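You operate a simulated robot arm through the tools that you are given. There is no shell and no other tool. Be economical: measure what you need, move in short steps, check, and stop when the job is done.

Carry out the task below with a simulated robot arm. There is one attempt and no reset: what you move stays moved.

## Task
Press home the teal housing's seal; store the housing in the teal box.
Fine: use the seal press, leave its slide out and shut the lid.

It is judged by the outcome, as a careful person would: the job done as asked, and still so three seconds after it is handed in. It fails if anything else is knocked over, pushed out of place, dropped, spilled or broken. A push-on lid holds only when it is set on centred and level and pressed home; a screw cap is set on level and turned clockwise until tight.

## Robot
A 7-joint arm with a two-finger parallel gripper, fixed in place. Base frame: the origin is at the foot of the arm, x ahead of it, y to its left, z up; the work surface is at about z = 0. Lengths are in mm, angles in degrees, forces in N, time in s.
With the tool pointing down near the work surface it reaches from about 240 to 620 mm from the base axis. Its first joint turns from -66.0 to 66.0 degrees. Payload 2.6 kg.
Tool frame: the origin (TCP) lies between the finger pads and is the grasp point; the fingertips stand 30 mm ahead of it; z points along the fingers, y is the line along which they close. Largest opening 94 mm; finger width 28, thickness 10; the body of the gripper, 50 by 96 mm, starts 55 mm behind the TCP.
Orientation is that of the tool frame in the base frame, as a unit quaternion [x, y, z, w]. With the fingers straight down and closing along the base's y, the tool's x points along the base's -x, its y along +y and its z along -z.

## Interface
- The arm moves only by the tool arm_command. Its argument "deltas" is one flat list of numbers, 7 for each row, row after row: the shift along the tool's x, y, z in m, then the turn, a rotation vector about the tool's x, y, z in degrees, then the opening in per cent of the stroke, from 0 (shut) to 100 (fully open). In form: [dx, dy, dz, wx, wy, wz, grip, dx, dy, dz, wx, wy, wz, grip, ...]. A call has 1 to 12 rows; each row is the pose to reach, as a shift and turn from the pose commanded when the call began, along the tool's axes at that moment. A row lasts 0.2 s, in which the tool goes at most 50 mm and 8.6 degrees; a call with a longer step from one row to the next is refused whole, and so is a gripper value outside its range. A pose out of reach is approached as far as the arm can. The call stops where the force on the tool passes 90 N (or 10 N more than at its start, if that is more) or the arm is blocked; 0.2 s more then pass. Each finger travels about 72 mm/s and halts on what it meets, pressing with about 24 N; the grip force reading is that of the motor and also rises with nothing between the fingers. The clock runs only during rows and for 0.2 s after the last one: add rows that repeat a pose to give the fingers time. The reply holds the time, the measured pose of the TCP, the force on the tool along the base axes, the opening and the grip force, in the units named above and with some noise, with the torque about the TCP (base axes, N m) and any sound that the robot's microphone picked up.
- Cameras (640 x 400 px; columns grow to the right, rows downward): "scene" is fixed at [17.1, 417.8, 574.5]; the picture's right is [-0.91, -0.42, 0.00], its down [-0.20, 0.44, -0.88] and it looks along [0.37, -0.80, -0.48] (base axes); focal length 320 px, centre (320, 200). "wrist" rides on the gripper at [76, 14, -102] in the tool frame; the picture's right is [-0.18, 0.98, 0.00], its down [-0.75, -0.14, -0.64] and it looks along [-0.63, -0.12, 0.77] (tool axes); focal length 243 px, centre (320, 200). There is no depth. A picture from a camera that has moved, and an enlarged one, comes with that camera's place and axes in the base frame and with its lens.
- capture(camera): a new picture of that camera. It takes no simulated time.
- zoom(camera, box): a new picture of the part [left, top, right, bottom] of that camera's present view, enlarged. It takes no simulated time.
- finish_job(): hands the job in; it is judged then, once.

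Work in short steps. Places have to be worked out from the pictures, the camera data and where the tool is seen: move nearer, look again, correct. Check each grasp and each placing, and mend what went wrong. You have 120 turns and 64 pictures in all, those below and enlarged ones among them. Open the gripper and draw the arm clear of the work before you hand the job in, unless the task says otherwise; then end with one line.

The tools are called after "Request:" as name(argument=value, ...) on one line, values as JSON. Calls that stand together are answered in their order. arm_command: Moves the arm, as the interface text tells. Its arguments: {"type":"object","properties":{"deltas":{"type":"array","items":{"type":"number"}}},"required":["deltas"]} The other tools are called the same way: capture (camera) takes a picture; zoom (camera, box) takes an enlarged picture of a part of a camera's view; finish_job () hands the job in.

At the start:

```text
time_s: 0.0
position: [291.7, -213.1, 421.0]
ee_rot: [0.0, 1.0, 0.0, 0.001]
contact_force: [0.3, -0.1, 0.6]
torque: [0.07, -0.08, -0.02]
finger_gap: 94.2
grip_force: 0.1
```

scene: 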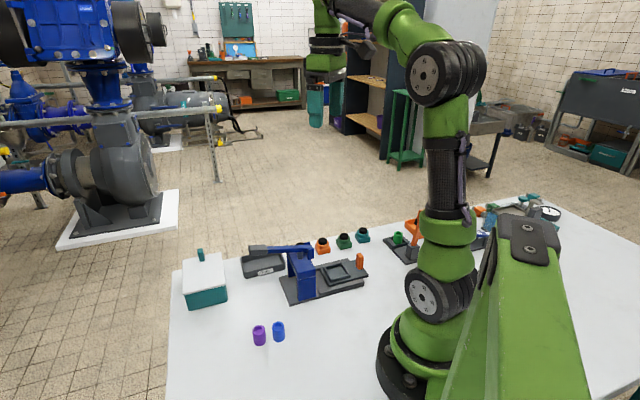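
wrist: 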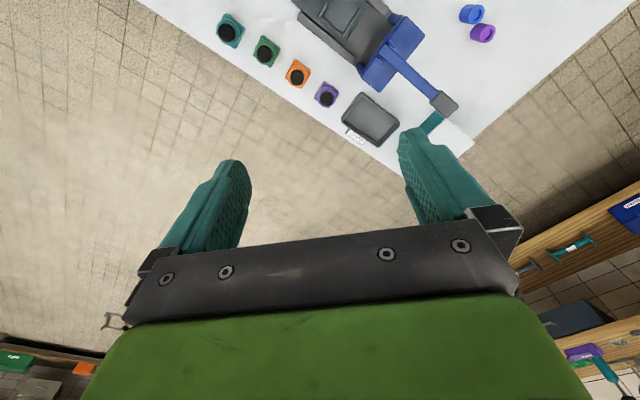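

I'll look closer at the work area in the scene view before moving.

Request:
zoom(camera="scene", box=[160, 220, 400, 370])

Request:
zoom(camera="scene", box=[370, 180, 570, 305])

Request:
zoom(camera="wrist", box=[200, 0, 520, 200])

```text
2.67 times, centred on (280, 295) of scene
camera zoom: at [17.1, 417.8, 574.5], right [-0.91, -0.42, 0.0], down [-0.2, 0.44, -0.88], along [0.37, -0.8, -0.48], focal length 852 px, centre (427, -53)
```

zoom: 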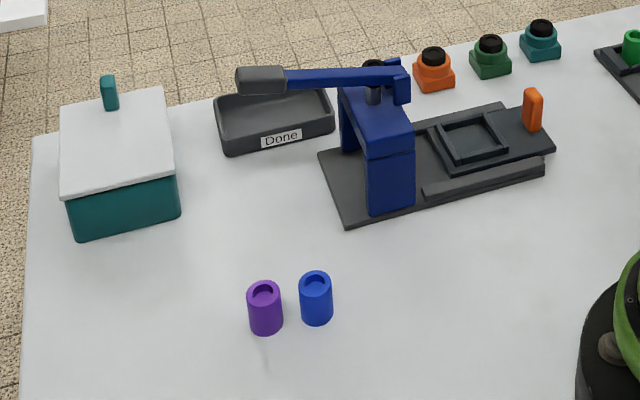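

```text
3.20 times, centred on (470, 242) of scene
camera zoom: at [17.1, 417.8, 574.5], right [-0.91, -0.42, 0.0], down [-0.2, 0.44, -0.88], along [0.37, -0.8, -0.48], focal length 1022 px, centre (-160, 64)
```

zoom: 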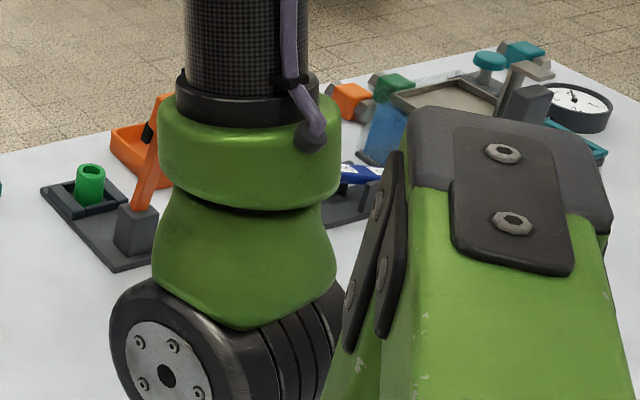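

```text
2.00 times, centred on (360, 100) of wrist
camera zoom: at [215.7, -197.6, 523.5], right [0.18, 0.98, 0.0], down [0.75, -0.14, 0.64], along [0.63, -0.12, -0.77], focal length 485 px, centre (240, 400)
```

zoom: 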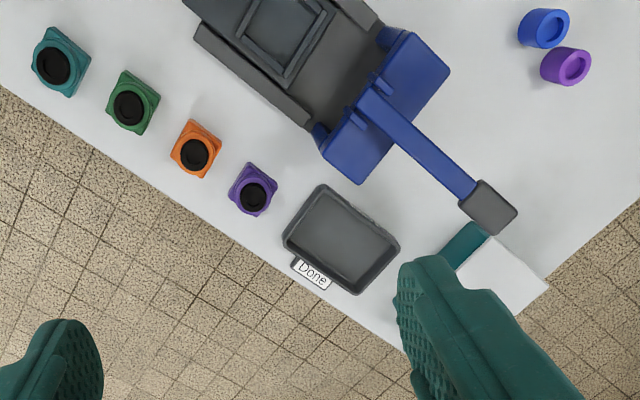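

The teal housing looks to be near (231,-350), the press nest near (243,-165), and the box near (494,19). I'll turn the wrist so its camera looks out over the housings and the press.

Request:
arm_command(deltas=[0.0183, 0.002, 0.003, 0, 0, 8.33, 100, 0.0367, 0.004, 0.006, 0, 0, 16.67, 100, 0.055, 0.006, 0.01, 0, 0, 25, 100, 0.0733, 0.008, 0.013, 0, 0, 33.33, 100, 0.0917, 0.01, 0.016, 0, 0, 41.67, 100, 0.11, 0.013, 0.02, 0, 0, 50, 100])

Request:
capture(camera="wrist")

```text
time_s: 1.4
position: [180.5, -199.5, 399.9]
ee_rot: [0.423, 0.906, 0.0, 0.0]
contact_force: [0.3, 0.0, -0.6]
torque: [0.01, -0.01, 0.01]
finger_gap: 93.9
grip_force: 0.1
```

```text
58 pictures are left
camera wrist: at [143.5, -130.7, 503.2], right [0.87, 0.49, 0.0], down [0.37, -0.67, 0.64], along [0.31, -0.56, -0.77], focal length 243 px, centre (320, 200)
```

wrist: 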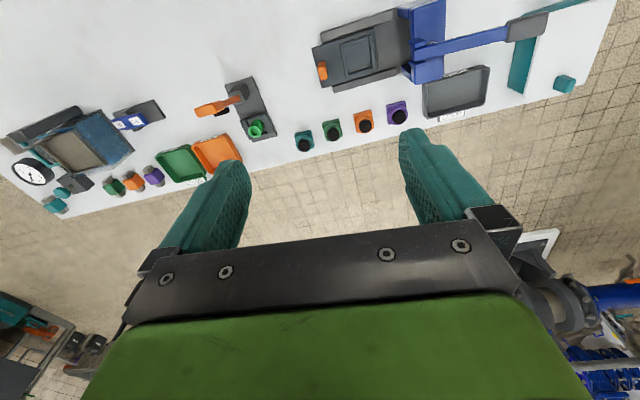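

Most of the bench is in view now, so I'll zoom in on the press and the housings.

Request:
zoom(camera="wrist", box=[280, 0, 480, 160])

Request:
zoom(camera="wrist", box=[440, 0, 620, 140])

```text
2.50 times, centred on (380, 80) of wrist
camera zoom: at [143.5, -130.7, 503.2], right [0.87, 0.49, 0.0], down [0.37, -0.67, 0.64], along [0.31, -0.56, -0.77], focal length 606 px, centre (170, 500)
```

zoom: 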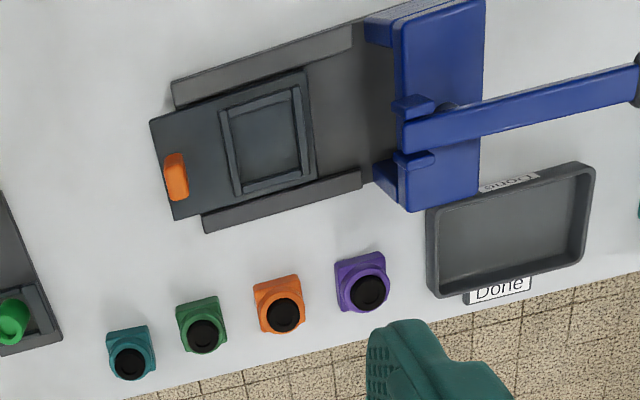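

```text
2.86 times, centred on (530, 70) of wrist
camera zoom: at [143.5, -130.7, 503.2], right [0.87, 0.49, 0.0], down [0.37, -0.67, 0.64], along [0.31, -0.56, -0.77], focal length 693 px, centre (-280, 571)
```

zoom: 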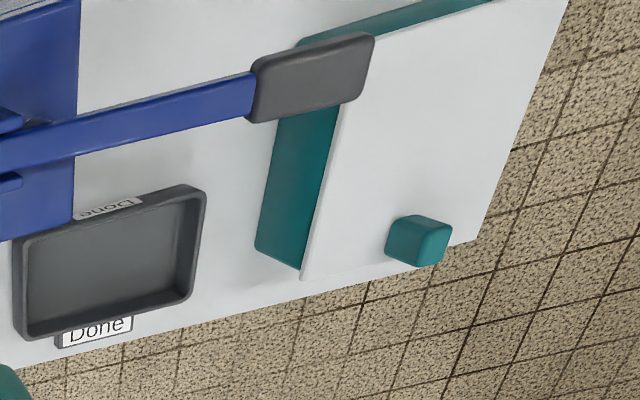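

The teal housing is at about (230,-356), and the slide axis runs at about 45° in base x-y. I'll move above the housing to check its shape and angle.

Request:
arm_command(deltas=[-0.0215, -0.009, 0.0357, 0, 0, 0, 100, -0.043, -0.018, 0.0714, 0, 0, 0, 100, -0.0644, -0.0269, 0.1071, 0, 0, 0, 100, -0.0859, -0.0359, 0.1428, 0, 0, 0, 80, -0.1074, -0.0449, 0.1785, 0, 0, 0, 70, -0.1289, -0.0538, 0.2142, 0, 0, 0, 64, -0.1503, -0.0628, 0.25, 0, 0, 0, 64])

Request:
capture(camera="wrist")

Request:
capture(camera="scene")

```text
time_s: 3.0
position: [229.0, -355.3, 149.6]
ee_rot: [0.423, 0.906, 0.0, 0.001]
contact_force: [-1.1, 0.2, 0.0]
torque: [-0.02, 0.03, -0.03]
finger_gap: 60.3
grip_force: 0.0
```

```text
55 pictures are left
camera wrist: at [191.8, -287.0, 252.0], right [0.87, 0.49, 0.0], down [0.38, -0.67, 0.64], along [0.32, -0.56, -0.77], focal length 243 px, centre (320, 200)
```

wrist: 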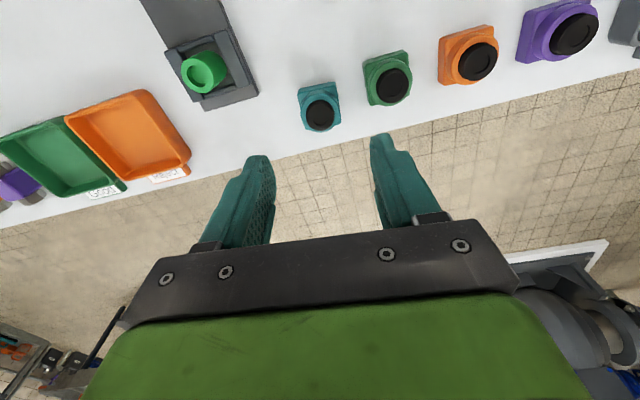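

```text
54 pictures are left
```

scene: 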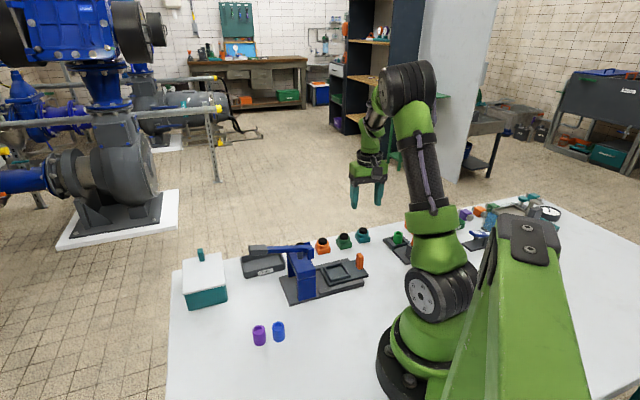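

Request:
zoom(camera="wrist", box=[270, 60, 430, 160])

Request:
zoom(camera="scene", box=[300, 210, 400, 300])

```text
4.00 times, centred on (350, 110) of wrist
camera zoom: at [191.8, -287.0, 252.0], right [0.87, 0.49, 0.0], down [0.38, -0.67, 0.64], along [0.32, -0.56, -0.77], focal length 970 px, centre (200, 560)
```

zoom: 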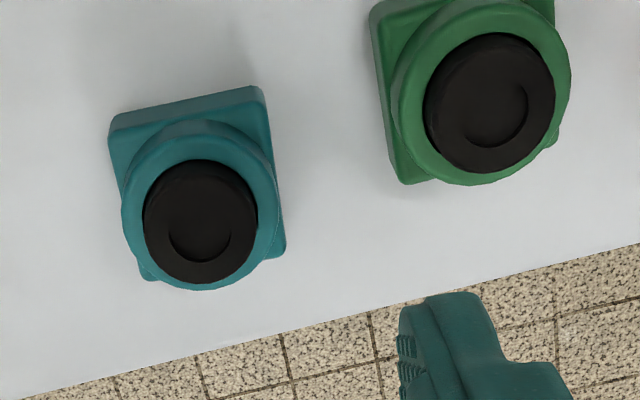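

```text
4.44 times, centred on (350, 255) of scene
camera zoom: at [17.1, 417.8, 574.5], right [-0.91, -0.42, 0.0], down [-0.2, 0.44, -0.88], along [0.37, -0.8, -0.48], focal length 1420 px, centre (187, -44)
```

zoom: 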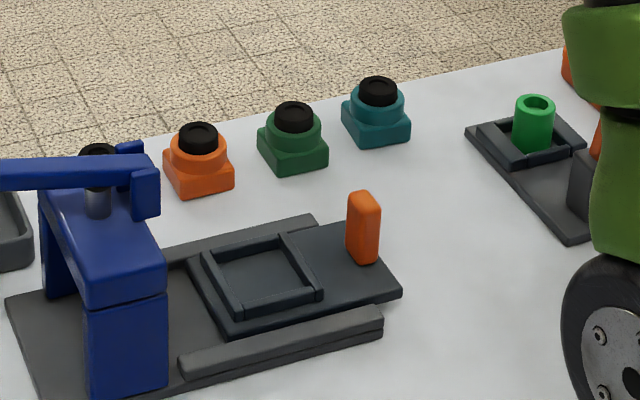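

The housing is centred at about (232,-357). Its flange is about 36 mm square and turned to about 40°, which matches the gripper's present angle. I'll lower partway and check the alignment.

Request:
arm_command(deltas=[-0.0036, 0.0014, 0.035, 0, 0, 0, 57, -0.0036, 0.0014, 0.07, 0, 0, 0, 57, -0.0036, 0.0014, 0.07, 0, 0, 0, 57])

Request:
zoom(camera="wrist", box=[200, 80, 440, 230])

```text
time_s: 3.8
position: [233.8, -357.0, 80.2]
ee_rot: [0.422, 0.906, 0.0, 0.0]
contact_force: [-0.2, 0.2, -0.1]
torque: [-0.02, 0.03, -0.02]
finger_gap: 53.6
grip_force: 0.1
```

```text
2.67 times, centred on (320, 155) of wrist
camera zoom: at [195.4, -289.0, 182.7], right [0.87, 0.49, 0.0], down [0.38, -0.67, 0.64], along [0.32, -0.56, -0.77], focal length 647 px, centre (320, 320)
```

zoom: 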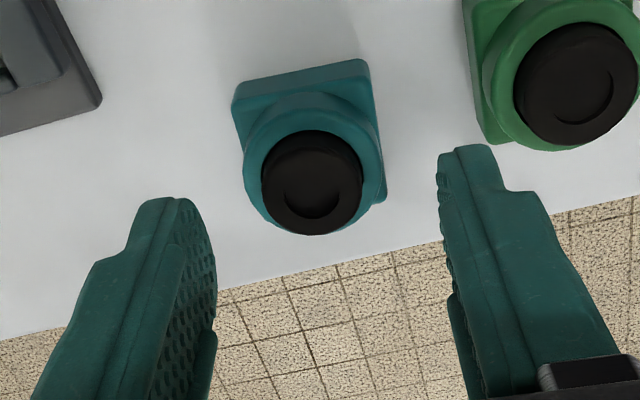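

The housing is centred between the fingers to within 2 mm. I'll lower so the fingertips are about 10 mm above the table, clear of the nest wall height for later, and close.

Request:
arm_command(deltas=[0, -0.0018, 0.02, 0, 0, 0, 57, 0, -0.0018, 0.04, 0, 0, 0, 57, 0, -0.0018, 0.04, 0, 0, 0, 45, 0, -0.0018, 0.04, 0, 0, 0, 30, 0, -0.0018, 0.04, 0, 0, 0, 30])

Request:
zoom(camera="wrist", box=[200, 100, 440, 250])

```text
time_s: 5.0
position: [232.2, -357.9, 40.3]
ee_rot: [0.422, 0.907, 0.0, -0.001]
contact_force: [-0.1, 0.0, -0.9]
torque: [-0.01, -0.01, 0.01]
finger_gap: 37.2
grip_force: 23.7
```

```text
2.67 times, centred on (320, 175) of wrist
camera zoom: at [193.7, -290.0, 142.8], right [0.87, 0.49, 0.0], down [0.38, -0.67, 0.64], along [0.32, -0.56, -0.77], focal length 647 px, centre (320, 267)
```

zoom: 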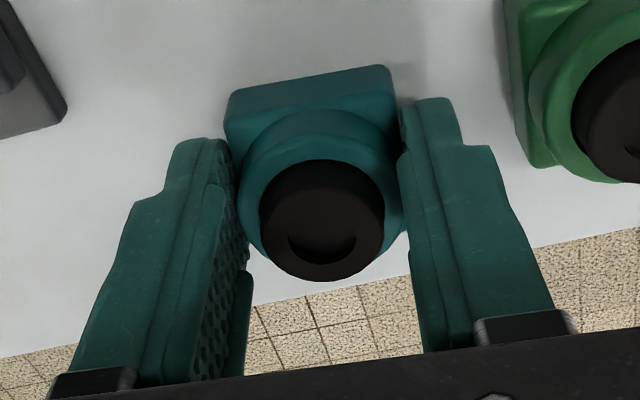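

The housing is gripped at a 37 mm gap. I'll lift it, carry it above the nest, and look at the nest up close.

Request:
arm_command(deltas=[0, 0, -0.03, 0, 0, 0, 30, 0, 0, -0.07, 0, 0, 0, 30, 0, 0, -0.11, 0, 0, 0, 30, 0.028, 0.0257, -0.13, 0, 0, 0, 30, 0.0562, 0.0513, -0.13, 0, 0, 0, 30, 0.0842, 0.077, -0.13, 0, 0, 0, 30, 0.1123, 0.1026, -0.13, 0, 0, 0, 30, 0.1404, 0.1283, -0.13, 0, 0, 0, 30, 0.1404, 0.1283, -0.13, 0, 0, 0, 30])

Request:
capture(camera="wrist")

Request:
zoom(camera="wrist", box=[220, 20, 460, 170])

```text
time_s: 7.0
position: [239.8, -169.1, 171.5]
ee_rot: [0.423, 0.906, 0.001, 0.001]
contact_force: [-0.1, -0.5, 0.3]
torque: [0.01, -0.03, -0.01]
finger_gap: 28.4
grip_force: 0.0
```

```text
49 pictures are left
camera wrist: at [202.0, -100.0, 273.7], right [0.87, 0.49, 0.0], down [0.38, -0.67, 0.64], along [0.32, -0.56, -0.77], focal length 243 px, centre (320, 200)
```

wrist: 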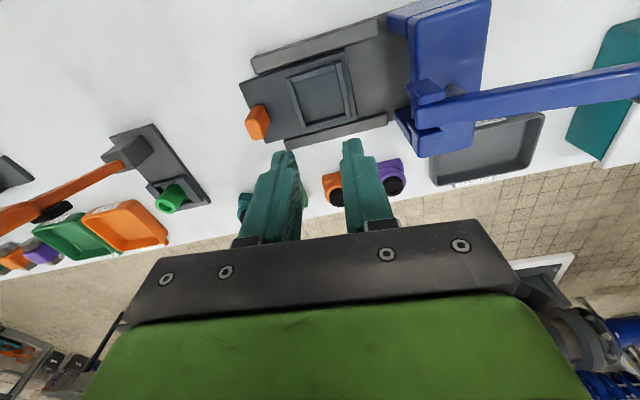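

```text
2.67 times, centred on (340, 95) of wrist
camera zoom: at [202.0, -100.0, 273.7], right [0.87, 0.49, 0.0], down [0.38, -0.67, 0.64], along [0.32, -0.56, -0.77], focal length 647 px, centre (267, 480)
```

zoom: 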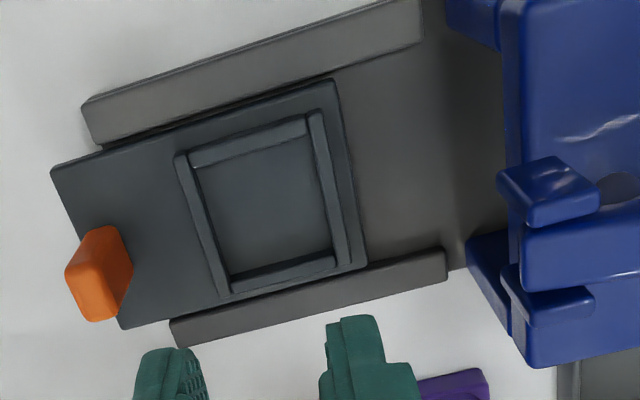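

The gap closed to 28 mm, so the housing slipped out of the grip. I'll find where it is.

Request:
zoom(camera="scene", box=[300, 210, 400, 300])

```text
4.44 times, centred on (350, 255) of scene
camera zoom: at [17.1, 417.8, 574.5], right [-0.91, -0.42, 0.0], down [-0.2, 0.44, -0.88], along [0.37, -0.8, -0.48], focal length 1420 px, centre (187, -44)
```

zoom: 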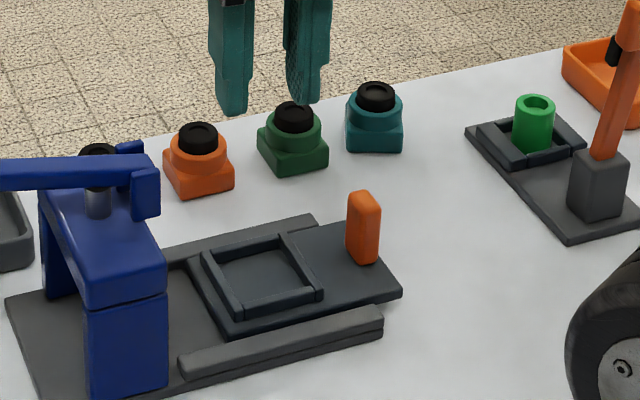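

It's upright near its original spot but has rotated a little; I gripped too shallowly. I'll go back and look at it from an oblique angle to measure heights and its new angle.

Request:
arm_command(deltas=[-0.02, -0.0317, 0, 0, 0, 0, 40, -0.04, -0.0633, 0, 0, 0, 0, 50, -0.06, -0.095, 0, 0, 0, 0, 64, -0.079, -0.1266, 0, 0, 0, 0, 64, -0.079, -0.1266, 0.04, 0, 0, 0, 64, -0.079, -0.1266, 0.08, 0, 0, 0, 64, -0.079, -0.1266, 0.1, 0, 0, 0, 64])

Request:
zoom(camera="wrist", box=[240, 100, 400, 200])

```text
time_s: 8.6
position: [194.4, -313.1, 72.8]
ee_rot: [0.422, 0.907, 0.0, 0.0]
contact_force: [0.1, 1.5, 1.1]
torque: [0.01, 0.01, -0.02]
finger_gap: 60.0
grip_force: 0.0
```

```text
4.00 times, centred on (320, 150) of wrist
camera zoom: at [156.6, -243.0, 174.4], right [0.87, 0.49, 0.0], down [0.38, -0.67, 0.64], along [0.32, -0.56, -0.77], focal length 970 px, centre (320, 400)
```

zoom: 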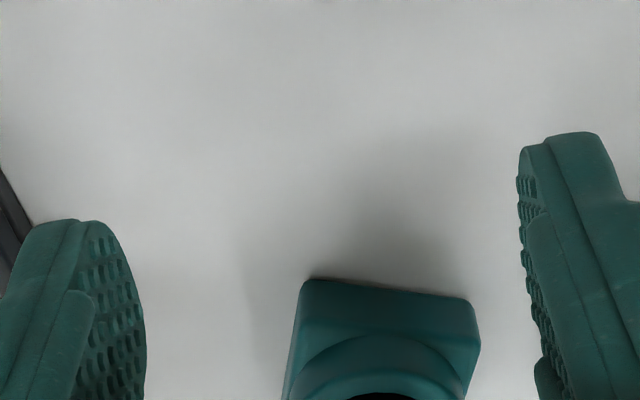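

Request:
zoom(camera="wrist", box=[240, 150, 400, 250])

```text
4.00 times, centred on (320, 200) of wrist
camera zoom: at [156.6, -243.0, 174.4], right [0.87, 0.49, 0.0], down [0.38, -0.67, 0.64], along [0.32, -0.56, -0.77], focal length 970 px, centre (320, 200)
```

zoom: 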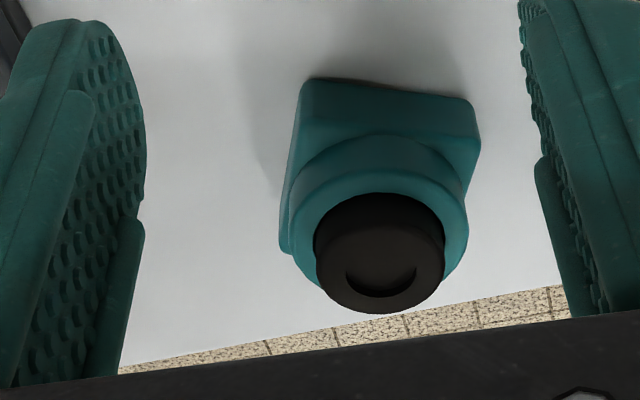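

The housing is now at about (233,-352) with its flange turned to about 21°, flange top near z=16, boss to about 29 and seal to about 36. I'll rotate the gripper to match and hover over it, ready to grip the boss just above the flange, which also clears the nest walls.

Request:
arm_command(deltas=[0, 0, -0.018, 0, 0, 0, 60, -0.0275, 0.002, -0.018, 0, 0, 6.5, 60, -0.055, 0.0043, -0.018, 0, 0, 13, 60, -0.055, 0.0043, -0.018, 0, 0, 19, 60, -0.055, 0.0043, 0.0, 0, 0, 19, 60, -0.055, 0.0043, 0.0, 0, 0, 19, 60])

Request:
zoom(camera="wrist", box=[200, 80, 440, 230])

```text
time_s: 10.0
position: [233.1, -351.6, 70.8]
ee_rot: [0.566, 0.824, 0.0, 0.0]
contact_force: [0.4, -0.3, -0.7]
torque: [-0.01, 0.0, -0.05]
finger_gap: 56.4
grip_force: 0.1
```

```text
2.67 times, centred on (320, 155) of wrist
camera zoom: at [218.9, -274.0, 173.6], right [0.98, 0.18, 0.0], down [0.14, -0.75, 0.64], along [0.12, -0.63, -0.77], focal length 647 px, centre (320, 320)
```

zoom: 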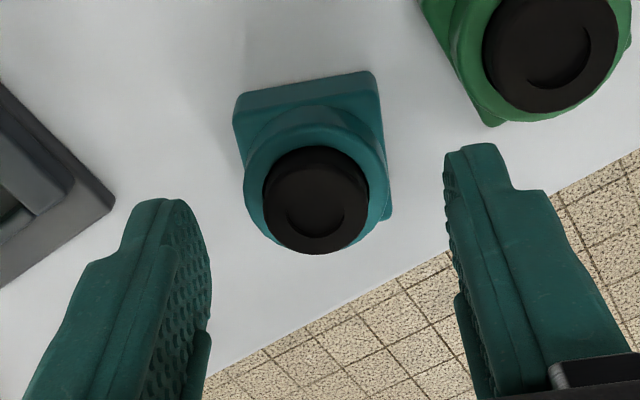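

The alignment is good. I'll descend to TCP z of about 47.5, close on the boss, then lift a little and check the gap.

Request:
arm_command(deltas=[0, -0.001, 0.0115, 0, 0, 0, 57, 0, -0.001, 0.0233, 0, 0, 0, 50, 0, -0.001, 0.0233, 0, 0, 0, 25, 0, -0.001, 0.0233, 0, 0, 0, 15, 0, -0.001, 0.0233, 0, 0, 0, 15])

Request:
arm_command(deltas=[0, 0, -0.004, 0, 0, 0, 15, 0, 0, -0.008, 0, 0, 0, 15, 0, 0, -0.008, 0, 0, 0, 15])

Request:
zoom(camera="wrist", box=[200, 80, 440, 230])

```text
time_s: 11.2
position: [231.0, -351.2, 48.0]
ee_rot: [0.567, 0.824, -0.001, 0.001]
contact_force: [-1.5, 3.3, 6.9]
torque: [0.13, 0.18, -0.04]
finger_gap: 36.1
grip_force: 24.3
```

```text
time_s: 12.0
position: [231.9, -351.8, 55.4]
ee_rot: [0.566, 0.824, 0.001, 0.0]
contact_force: [0.1, 0.3, -2.9]
torque: [0.01, -0.03, 0.0]
finger_gap: 36.0
grip_force: 24.2
```

```text
2.67 times, centred on (320, 155) of wrist
camera zoom: at [217.4, -273.5, 158.3], right [0.98, 0.18, 0.0], down [0.14, -0.75, 0.64], along [0.12, -0.63, -0.77], focal length 647 px, centre (320, 320)
```

zoom: 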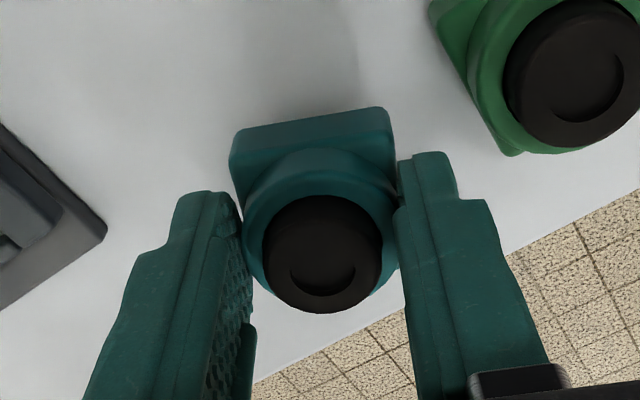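

It's held firmly at a 36 mm gap, centred and aligned. I'll lift and carry it over the nest, turning to the nest angle of about 44°.

Request:
arm_command(deltas=[0, 0, -0.02, 0, 0, 0, 15, 0, 0, -0.05, 0, 0, 0, 15, 0, 0, -0.08, 0, 0, 0, 15, 0.0277, 0.0125, -0.095, 0, 0, -4, 15, 0.0553, 0.025, -0.095, 0, 0, -8, 15, 0.083, 0.0375, -0.095, 0, 0, -12, 15, 0.1106, 0.05, -0.095, 0, 0, -16, 15, 0.1383, 0.0625, -0.095, 0, 0, -20, 15, 0.1659, 0.075, -0.095, 0, 0, -23, 15, 0.1659, 0.075, -0.095, 0, 0, -23, 15])

Request:
zoom(camera="wrist", box=[200, 50, 440, 200])

```text
time_s: 14.2
position: [242.5, -167.9, 152.8]
ee_rot: [0.39, 0.921, 0.0, 0.0]
contact_force: [0.3, -1.1, -1.4]
torque: [-0.03, -0.02, 0.02]
finger_gap: 36.0
grip_force: 23.5
```

```text
2.67 times, centred on (320, 125) of wrist
camera zoom: at [198.9, -101.6, 254.2], right [0.83, 0.55, 0.0], down [0.42, -0.64, 0.64], along [0.35, -0.54, -0.77], focal length 647 px, centre (320, 400)
```

zoom: 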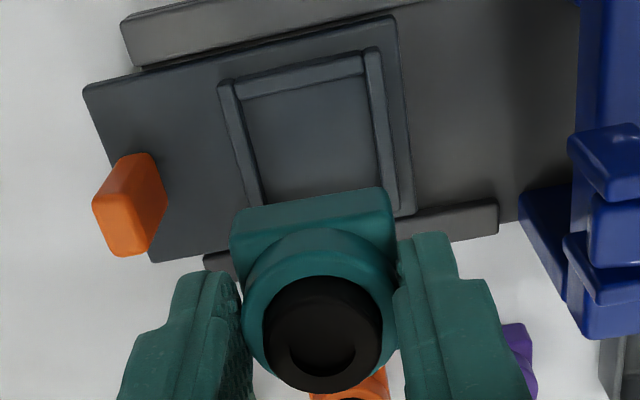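

The nest is within 2 mm of the tool axis and the angle matches. I'll shift slightly, lower to just above the nest and look.

Request:
arm_command(deltas=[-0.0015, -0.001, 0.025, 0, 0, 0, 15, -0.0015, -0.001, 0.05, 0, 0, 0, 15, -0.0015, -0.001, 0.068, 0, 0, 0, 15, -0.0015, -0.001, 0.068, 0, 0, 0, 15])

Request:
zoom(camera="wrist", box=[200, 80, 440, 230])

Request:
zoom(camera="scene", box=[270, 220, 390, 310])

```text
time_s: 15.2
position: [243.0, -168.9, 82.1]
ee_rot: [0.391, 0.92, 0.001, 0.0]
contact_force: [-0.3, -0.6, -1.3]
torque: [-0.03, 0.0, 0.02]
finger_gap: 36.0
grip_force: 24.8
```

```text
2.67 times, centred on (320, 155) of wrist
camera zoom: at [199.7, -103.7, 185.4], right [0.83, 0.55, 0.0], down [0.42, -0.64, 0.64], along [0.35, -0.54, -0.77], focal length 647 px, centre (320, 320)
```

zoom: 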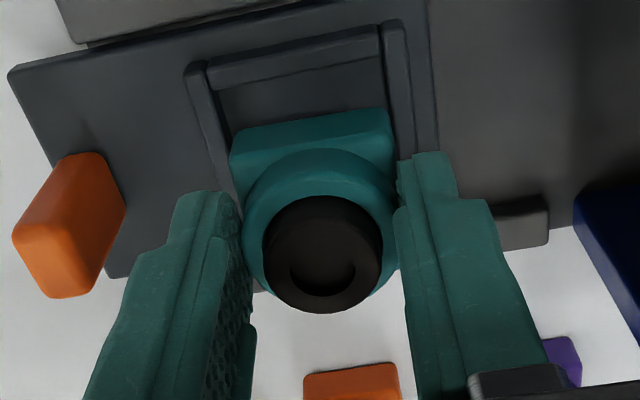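

```text
4.44 times, centred on (330, 265) of scene
camera zoom: at [17.2, 417.8, 574.5], right [-0.91, -0.42, 0.0], down [-0.2, 0.44, -0.88], along [0.37, -0.8, -0.48], focal length 1420 px, centre (276, -89)
```

zoom: 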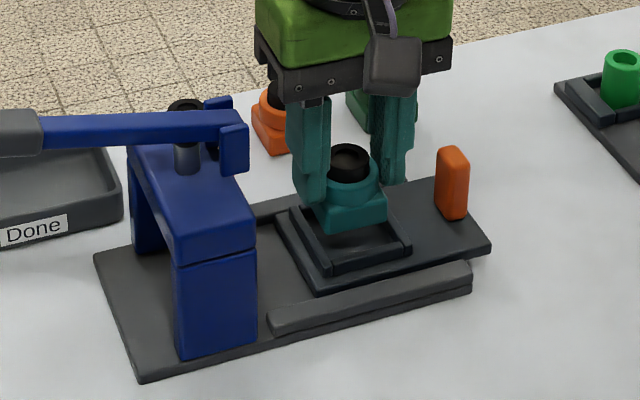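

The nest is still about 2 mm off along tool x. I'll correct that and lower in small steps, watching the force.

Request:
arm_command(deltas=[-0.002, -0.0008, 0.006, 0, 0, 0, 15, -0.002, -0.0008, 0.012, 0, 0, 0, 15, -0.002, -0.0008, 0.015, 0, 0, 0, 15, -0.002, -0.0008, 0.015, 0, 0, 0, 15])

Request:
zoom(camera="scene", box=[300, 230, 380, 290])

Request:
zoom(camera="wrist", box=[240, 80, 400, 180])

```text
time_s: 15.9
position: [244.5, -170.5, 75.0]
ee_rot: [0.394, 0.919, 0.002, 0.003]
contact_force: [-3.3, 2.4, 12.4]
torque: [-0.2, 0.19, -0.1]
finger_gap: 36.3
grip_force: 24.5
stopped in row 3: the force on the tool passed its limit (the readings are from after the stop); the commanded pose is now the measured one
```

```text
6.67 times, centred on (340, 260) of scene
camera zoom: at [17.1, 417.8, 574.4], right [-0.91, -0.42, 0.0], down [-0.2, 0.44, -0.88], along [0.37, -0.8, -0.48], focal length 2130 px, centre (187, -200)
```

zoom: 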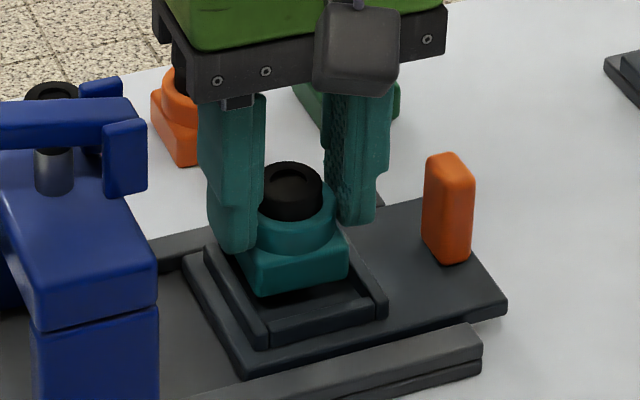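

```text
4.00 times, centred on (320, 130) of wrist
camera zoom: at [201.8, -105.6, 176.8], right [0.84, 0.55, 0.01], down [0.41, -0.64, 0.64], along [0.36, -0.54, -0.77], focal length 970 px, centre (320, 480)
```

zoom: 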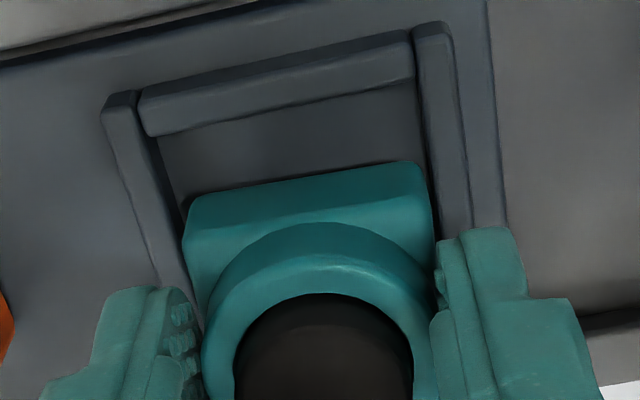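

It touched the far wall of the nest. The edge I used was the top of the wall, not the floor, so my last corrections went the wrong way. Recomputed, the nest centre is about +5 mm in tool x and −1.4 mm in y, so I'll raise, shift and look again.

Request:
arm_command(deltas=[0, 0, -0.007, 0, 0, 0, 15, 0.0052, -0.0014, -0.007, 0, 0, 0, 15, 0.0052, -0.0014, -0.005, 0, 0, 0, 15])

Request:
zoom(camera="scene", box=[300, 230, 380, 290])

Request:
zoom(camera="wrist", box=[240, 80, 400, 180])

```text
time_s: 16.7
position: [241.7, -169.2, 78.8]
ee_rot: [0.393, 0.919, 0.003, 0.002]
contact_force: [0.8, 0.2, -2.6]
torque: [0.02, 0.02, 0.0]
finger_gap: 36.1
grip_force: 23.9
```

```text
6.67 times, centred on (340, 260) of scene
camera zoom: at [17.1, 417.8, 574.5], right [-0.91, -0.42, 0.0], down [-0.2, 0.44, -0.88], along [0.37, -0.8, -0.48], focal length 2130 px, centre (187, -200)
```

zoom: 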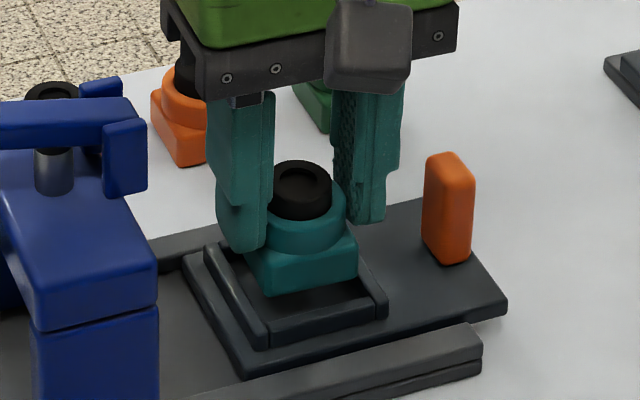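

```text
4.00 times, centred on (320, 130) of wrist
camera zoom: at [196.9, -102.3, 181.6], right [0.84, 0.55, 0.01], down [0.41, -0.64, 0.64], along [0.36, -0.54, -0.77], focal length 970 px, centre (320, 480)
```

zoom: 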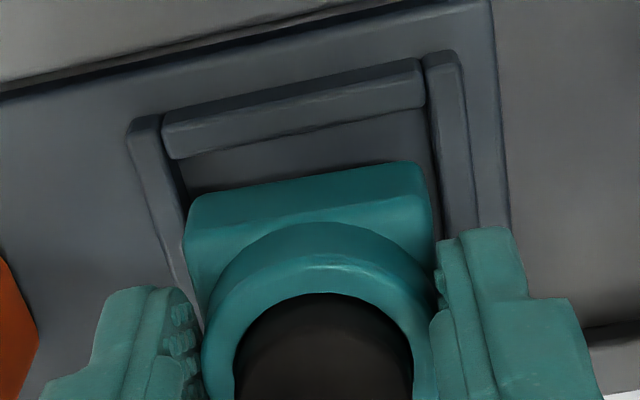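

It's now centred to within about 1 mm. I'll lower in small steps until it contacts the floor.

Request:
arm_command(deltas=[0, 0, 0.004, 0, 0, 0, 15, 0, 0, 0.008, 0, 0, 0, 15, 0, 0, 0.011, 0, 0, 0, 15, 0, 0, 0.013, 0, 0, 0, 15, 0, 0, 0.015, 0, 0, 0, 15])

Request:
zoom(camera="scene", box=[300, 230, 380, 290])

```text
time_s: 17.9
position: [240.5, -169.2, 66.1]
ee_rot: [0.394, 0.919, 0.003, 0.002]
contact_force: [-9.6, 7.4, 31.6]
torque: [0.28, 0.88, 0.08]
finger_gap: 36.2
grip_force: 24.1
```

```text
6.67 times, centred on (340, 260) of scene
camera zoom: at [17.0, 417.9, 574.4], right [-0.91, -0.42, 0.0], down [-0.2, 0.44, -0.88], along [0.37, -0.8, -0.48], focal length 2130 px, centre (187, -200)
```

zoom: 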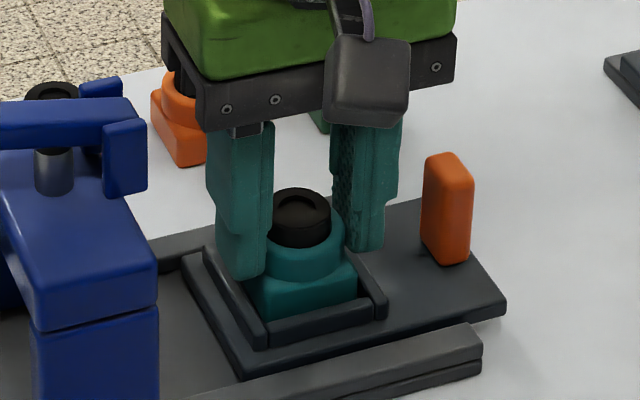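

It's seated inside the nest, with the force rising on the floor. I'll ease up 1.5 mm, open and rise.

Request:
arm_command(deltas=[0, 0, -0.0015, 0, 0, 0, 15, 0, 0, -0.0015, 0, 0, 0, 40, 0, 0, -0.0015, 0, 0, 0, 55, 0, 0, -0.0015, 0, 0, 0, 55, 0, 0, -0.03, 0, 0, 0, 55, 0, 0, -0.07, 0, 0, 0, 55])

Request:
capture(camera="wrist")

Request:
zoom(camera="scene", box=[240, 220, 380, 310])

```text
time_s: 19.3
position: [237.0, -168.5, 136.6]
ee_rot: [0.392, 0.92, 0.003, 0.003]
contact_force: [0.0, -0.4, 0.1]
torque: [0.0, 0.02, 0.0]
finger_gap: 51.6
grip_force: 0.1
```

```text
34 pictures are left
camera wrist: at [195.3, -103.8, 238.3], right [0.84, 0.55, 0.01], down [0.41, -0.64, 0.64], along [0.36, -0.54, -0.77], focal length 243 px, centre (320, 200)
```

wrist: 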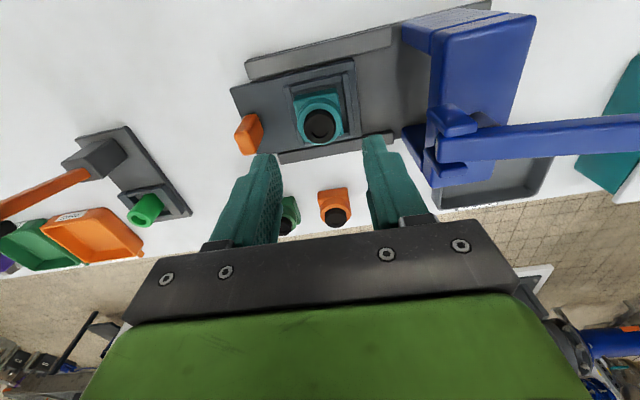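

```text
4.44 times, centred on (310, 265) of scene
camera zoom: at [17.2, 417.8, 574.5], right [-0.91, -0.42, 0.0], down [-0.2, 0.44, -0.88], along [0.37, -0.8, -0.48], focal length 1420 px, centre (364, -89)
```

zoom: 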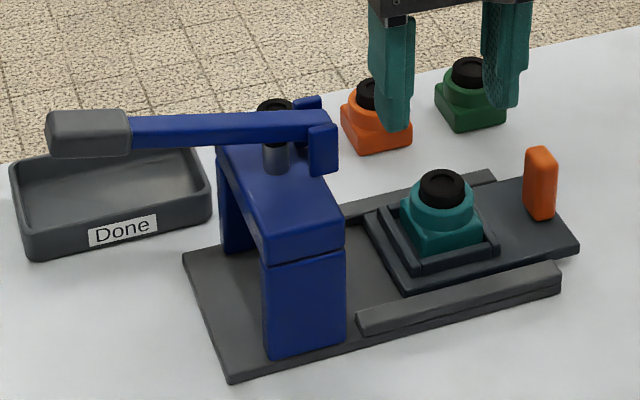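

The housing sits squarely in the nest. Next I'll swing to the slide handle with the gripper turned 90°, closing across the slide with the camera looking into the press.

Request:
arm_command(deltas=[0, -0.0055, -0.014, 0, 0, -8.3, 55, -0.0006, -0.011, -0.014, 0, 0, -16.6, 55, -0.001, -0.0165, -0.014, 0, 0, -24.9, 55, -0.0013, -0.022, -0.014, 0, 0, -33.2, 55, -0.0016, -0.0275, -0.014, 0, 0, -41.5, 55, -0.002, -0.033, -0.014, 0, 0, -49.8, 55, -0.0023, -0.0385, -0.014, 0, 0, -58.1, 55, -0.0026, -0.044, -0.014, 0, 0, -66.4, 55, -0.003, -0.05, -0.014, 0, 0, -74.7, 55, -0.0033, -0.055, -0.014, 0, 0, -83, 55, -0.0035, -0.0604, -0.014, 0, 0, -91, 55])

Request:
capture(camera="wrist")

```text
time_s: 21.7
position: [196.8, -214.0, 146.8]
ee_rot: [-0.381, 0.925, 0.001, 0.005]
contact_force: [0.1, 0.3, 0.3]
torque: [0.01, -0.03, -0.03]
finger_gap: 51.7
grip_force: 0.1
```

```text
32 pictures are left
camera wrist: at [132.9, -256.3, 248.7], right [-0.56, 0.83, 0.0], down [0.63, 0.43, 0.65], along [0.54, 0.36, -0.76], focal length 243 px, centre (320, 200)
```

wrist: 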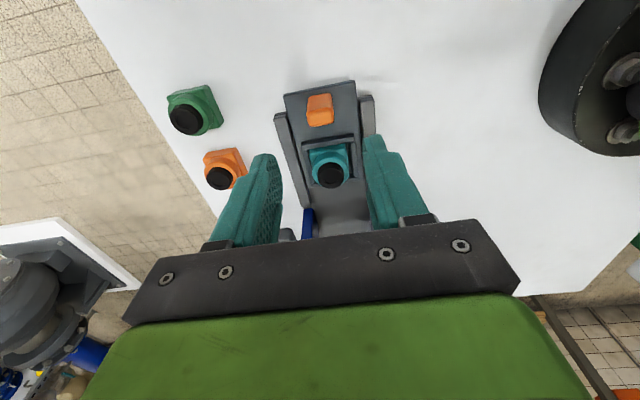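

Request:
zoom(camera="wrist", box=[260, 70, 388, 150])

```text
5.00 times, centred on (324, 110) of wrist
camera zoom: at [132.9, -256.3, 248.7], right [-0.56, 0.83, 0.0], down [0.63, 0.43, 0.65], along [0.54, 0.36, -0.76], focal length 1213 px, centre (300, 650)
```

zoom: 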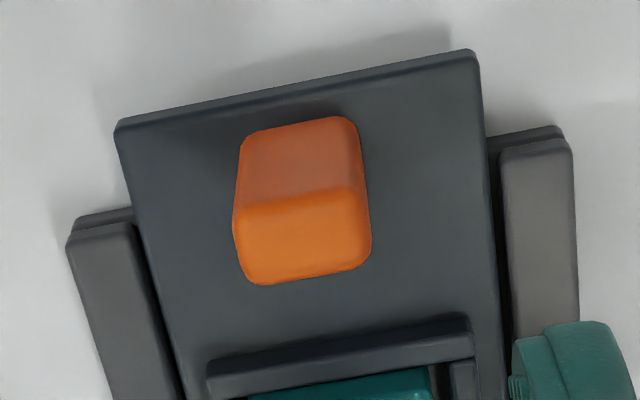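

The handle is centred at (197,-213.5), 21 mm wide, with its top at z≈55. The slide axis is at 44°. I'll lower, gripping it near the top with the tool set 5 mm outward to leave clearance at the press bracket.

Request:
arm_command(deltas=[0.0045, 0, 0.04, 0, 0, 0, 50, 0.0045, 0, 0.08, 0, 0, 0, 50, 0.0045, 0, 0.08, 0, 0, 0, 30, 0.0045, 0, 0.08, 0, 0, 0, 10, 0.0045, 0, 0.08, 0, 0, 0, 10, 0.0045, 0, 0.08, 0, 0, 0, 10])

Request:
capture(camera="wrist")

```text
time_s: 23.1
position: [195.3, -215.2, 69.2]
ee_rot: [-0.381, 0.925, -0.001, 0.004]
contact_force: [5.9, -6.3, -13.1]
torque: [0.62, 0.03, 0.29]
finger_gap: 21.3
grip_force: 45.5
```

```text
30 pictures are left
camera wrist: at [130.3, -257.9, 170.7], right [-0.56, 0.83, 0.0], down [0.63, 0.43, 0.65], along [0.54, 0.36, -0.76], focal length 243 px, centre (320, 200)
```

wrist: 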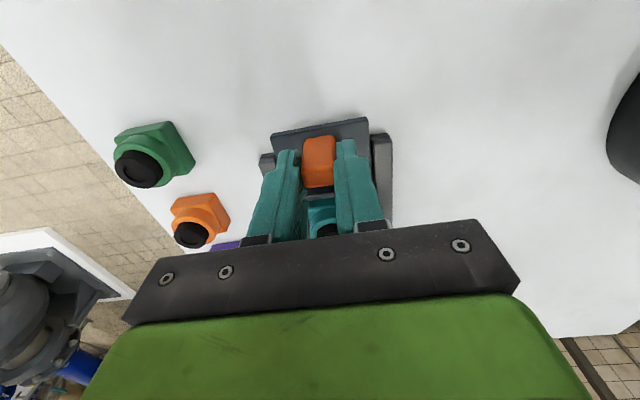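

The handle is gripped. I'll push the slide in 50 mm first and check.

Request:
arm_command(deltas=[-0.008, 0, 0, 0, 0, 0, 10, -0.018, -0.0002, 0, 0, 0, 0, 10, -0.028, -0.0003, 0, 0, 0, 0, 10, -0.038, -0.0004, 0, 0, 0, 0, 10, -0.05, -0.0006, 0, 0, 0, 0, 10])

Request:
zoom(camera="scene", box=[240, 210, 400, 310])

```text
time_s: 24.3
position: [229.2, -179.1, 67.1]
ee_rot: [-0.38, 0.925, 0.002, 0.003]
contact_force: [-17.7, 15.9, 39.8]
torque: [0.14, 0.08, 0.33]
finger_gap: 21.5
grip_force: 44.9
```

```text
4.00 times, centred on (320, 260) of scene
camera zoom: at [17.0, 417.9, 574.4], right [-0.91, -0.42, 0.0], down [-0.2, 0.44, -0.88], along [0.37, -0.8, -0.48], focal length 1278 px, centre (320, -40)
```

zoom: 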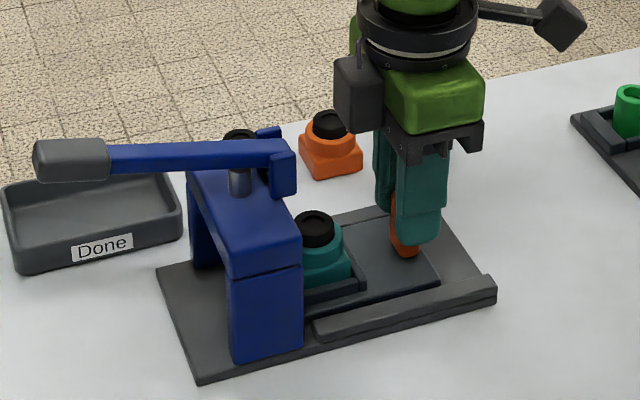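

It slides well. I'll continue with a small sideways and vertical relief.

Request:
arm_command(deltas=[-0.008, 0.0015, -0.0015, 0, 0, 0, 10, -0.016, 0.0015, -0.0015, 0, 0, 0, 10, -0.024, 0.0015, -0.0015, 0, 0, 0, 10, -0.03, 0.0015, -0.0015, 0, 0, 0, 10])

Request:
zoom(camera="scene", box=[240, 210, 400, 310])

```text
time_s: 25.3
position: [250.0, -159.2, 69.2]
ee_rot: [-0.38, 0.925, 0.001, 0.002]
contact_force: [4.3, -7.0, -39.1]
torque: [-0.28, 0.13, 0.24]
finger_gap: 21.6
grip_force: 44.8
```

```text
4.00 times, centred on (320, 260) of scene
camera zoom: at [17.3, 417.7, 574.5], right [-0.91, -0.42, 0.0], down [-0.2, 0.44, -0.88], along [0.37, -0.8, -0.48], focal length 1278 px, centre (320, -40)
```

zoom: 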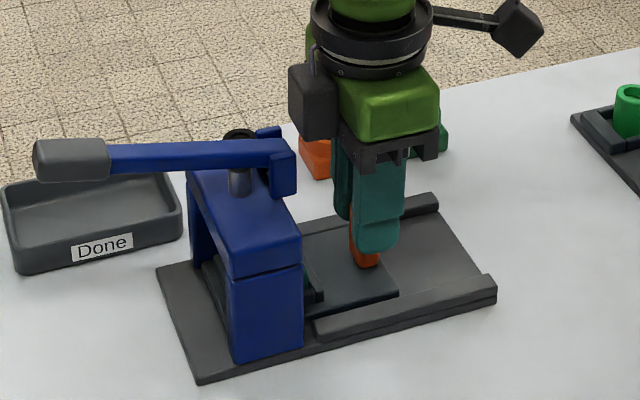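

Request:
arm_command(deltas=[-0.004, 0, 0.0007, 0, 0, 0, 10, -0.008, 0, 0.0007, 0, 0, 0, 10, -0.012, 0, 0.0007, 0, 0, 0, 10, -0.016, 0, 0.0007, 0, 0, 0, 10, -0.02, 0, 0.0007, 0, 0, 0, 10])

Request:
zoom(camera="scene", box=[240, 210, 400, 310])

```text
time_s: 26.5
position: [263.0, -147.8, 69.0]
ee_rot: [-0.378, 0.926, 0.001, 0.0]
contact_force: [-38.7, -11.1, 18.5]
torque: [-0.6, 0.64, 0.69]
finger_gap: 21.8
grip_force: 45.2
```

```text
4.00 times, centred on (320, 260) of scene
camera zoom: at [17.1, 417.8, 574.4], right [-0.91, -0.42, 0.0], down [-0.2, 0.44, -0.88], along [0.37, -0.8, -0.48], focal length 1278 px, centre (320, -40)
```

zoom: 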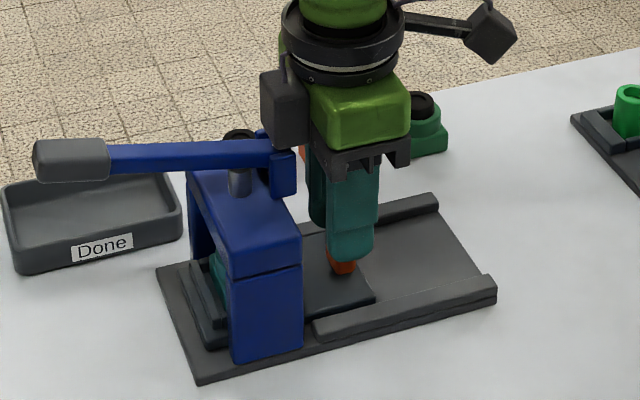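

Travel is about 95 mm with about 35 N of resistance, so it looks to be at the stop. One small extra push to confirm.

Request:
arm_command(deltas=[-0.002, 0.001, 0, 0, 0, 0, 10, -0.004, 0.0015, 0, 0, 0, 0, 10, -0.004, 0.0015, 0, 0, 0, 0, 10])

```text
time_s: 27.3
position: [266.3, -144.5, 67.8]
ee_rot: [-0.38, 0.925, -0.002, 0.001]
contact_force: [-23.4, -29.2, -15.5]
torque: [-0.19, 0.99, 0.44]
finger_gap: 21.5
grip_force: 44.6
```

Request:
arm_command(deltas=[-0.003, 0, -0.0005, 0, 0, 0, 10, -0.006, 0, -0.0005, 0, 0, 0, 10, -0.006, 0, -0.0005, 0, 0, 0, 10])

Request:
capture(camera="wrist")

```text
time_s: 28.1
position: [269.2, -139.9, 70.4]
ee_rot: [-0.379, 0.926, -0.001, 0.002]
contact_force: [-27.4, -28.8, 0.9]
torque: [-0.3, 1.07, 0.32]
finger_gap: 21.4
grip_force: 45.0
```

```text
26 pictures are left
camera wrist: at [205.7, -181.8, 172.1], right [-0.56, 0.83, 0.0], down [0.63, 0.43, 0.64], along [0.54, 0.36, -0.77], focal length 243 px, centre (320, 200)
```

wrist: 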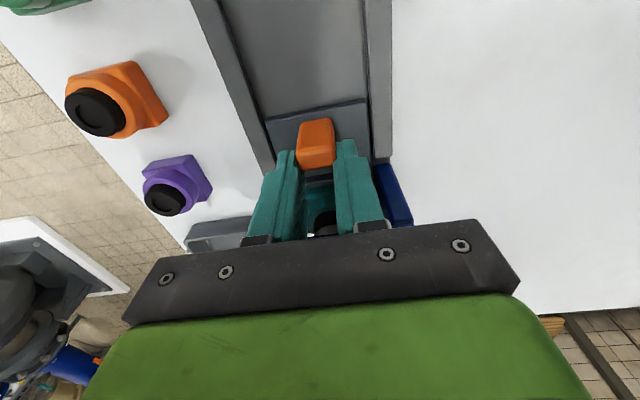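

The handle has shifted back in the gripper, so the slide is at its stop and the pads were slipping. I'll open, back off and rise.

Request:
arm_command(deltas=[0.006, 0, 0, 0, 0, 0, 40, 0.01, 0, 0, 0, 0, 0, 50, 0.01, 0, 0, 0, 0, 0, 50, 0.01, 0, -0.03, 0, 0, 0, 50, 0.02, 0, -0.07, 0, 0, 0, 50, 0.05, 0, -0.11, 0, 0, 0, 50])

Request:
capture(camera="wrist")

Request:
zoom(camera="scene", box=[240, 210, 400, 310])

```text
time_s: 29.5
position: [236.7, -169.8, 180.2]
ee_rot: [-0.38, 0.925, 0.0, 0.004]
contact_force: [0.9, -0.2, 0.2]
torque: [0.01, 0.02, 0.03]
finger_gap: 47.3
grip_force: 0.1
```

```text
25 pictures are left
camera wrist: at [171.5, -213.5, 282.3], right [-0.56, 0.83, 0.0], down [0.63, 0.43, 0.65], along [0.54, 0.36, -0.76], focal length 243 px, centre (320, 200)
```

wrist: 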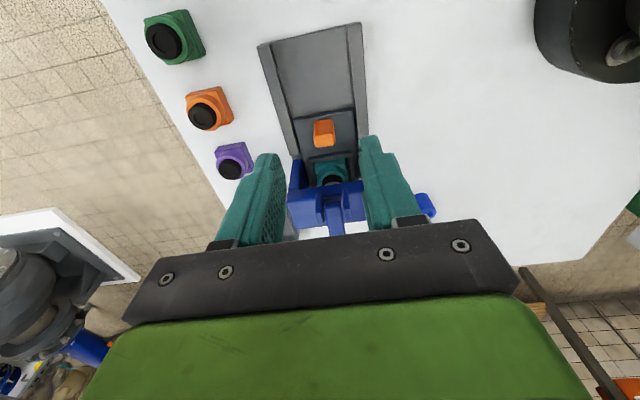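

```text
4.00 times, centred on (320, 260) of scene
camera zoom: at [17.2, 417.8, 574.5], right [-0.91, -0.42, 0.0], down [-0.2, 0.44, -0.88], along [0.37, -0.8, -0.48], focal length 1278 px, centre (320, -40)
```

zoom: 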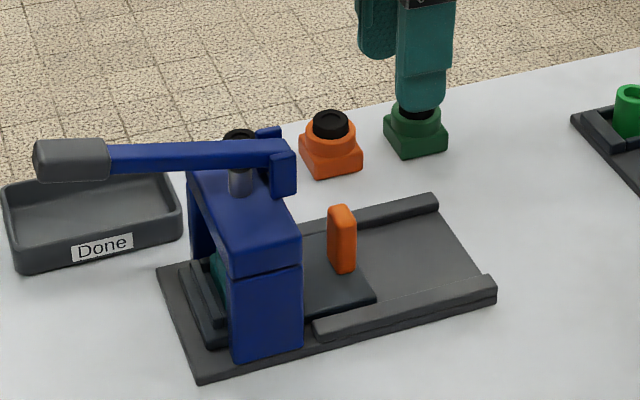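

The slide is in by about 86 mm, with the nest under the ram. Next I'll close the fingers and move above the lever's grey knob, estimated at (376,-32,143).

Request:
arm_command(deltas=[-0.03, 0, -0.03, 0, 0, 0, 20, -0.07, 0, -0.045, 0, 0, 0, 0, -0.112, 0, -0.045, 0, 0, 0, 0, -0.154, 0, -0.045, 0, 0, 0, 0, -0.196, 0, -0.045, 0, 0, 0, 0, -0.196, 0, -0.045, 0, 0, 0, 0])

Request:
capture(camera="wrist")

Request:
zoom(camera="scene", box=[160, 190, 360, 315])

```text
time_s: 30.9
position: [376.4, -34.9, 228.0]
ee_rot: [-0.38, 0.925, 0.001, 0.004]
contact_force: [0.8, 0.2, -0.7]
torque: [-0.01, -0.01, 0.02]
finger_gap: 0.0
grip_force: 24.3
```

```text
23 pictures are left
camera wrist: at [311.4, -77.0, 329.0], right [-0.56, 0.83, 0.0], down [0.63, 0.43, 0.65], along [0.54, 0.36, -0.76], focal length 243 px, centre (320, 200)
```

wrist: 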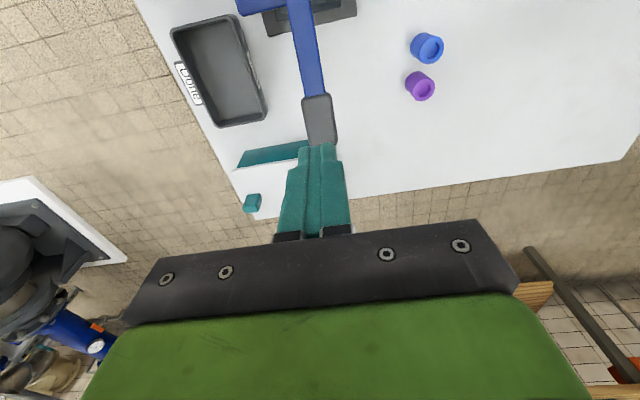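

```text
3.20 times, centred on (260, 252) of scene
camera zoom: at [17.1, 417.8, 574.5], right [-0.91, -0.42, 0.0], down [-0.2, 0.44, -0.88], along [0.37, -0.8, -0.48], focal length 1022 px, centre (512, 32)
```

zoom: 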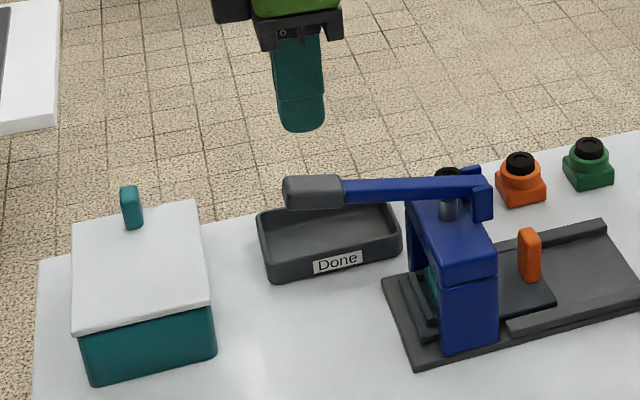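

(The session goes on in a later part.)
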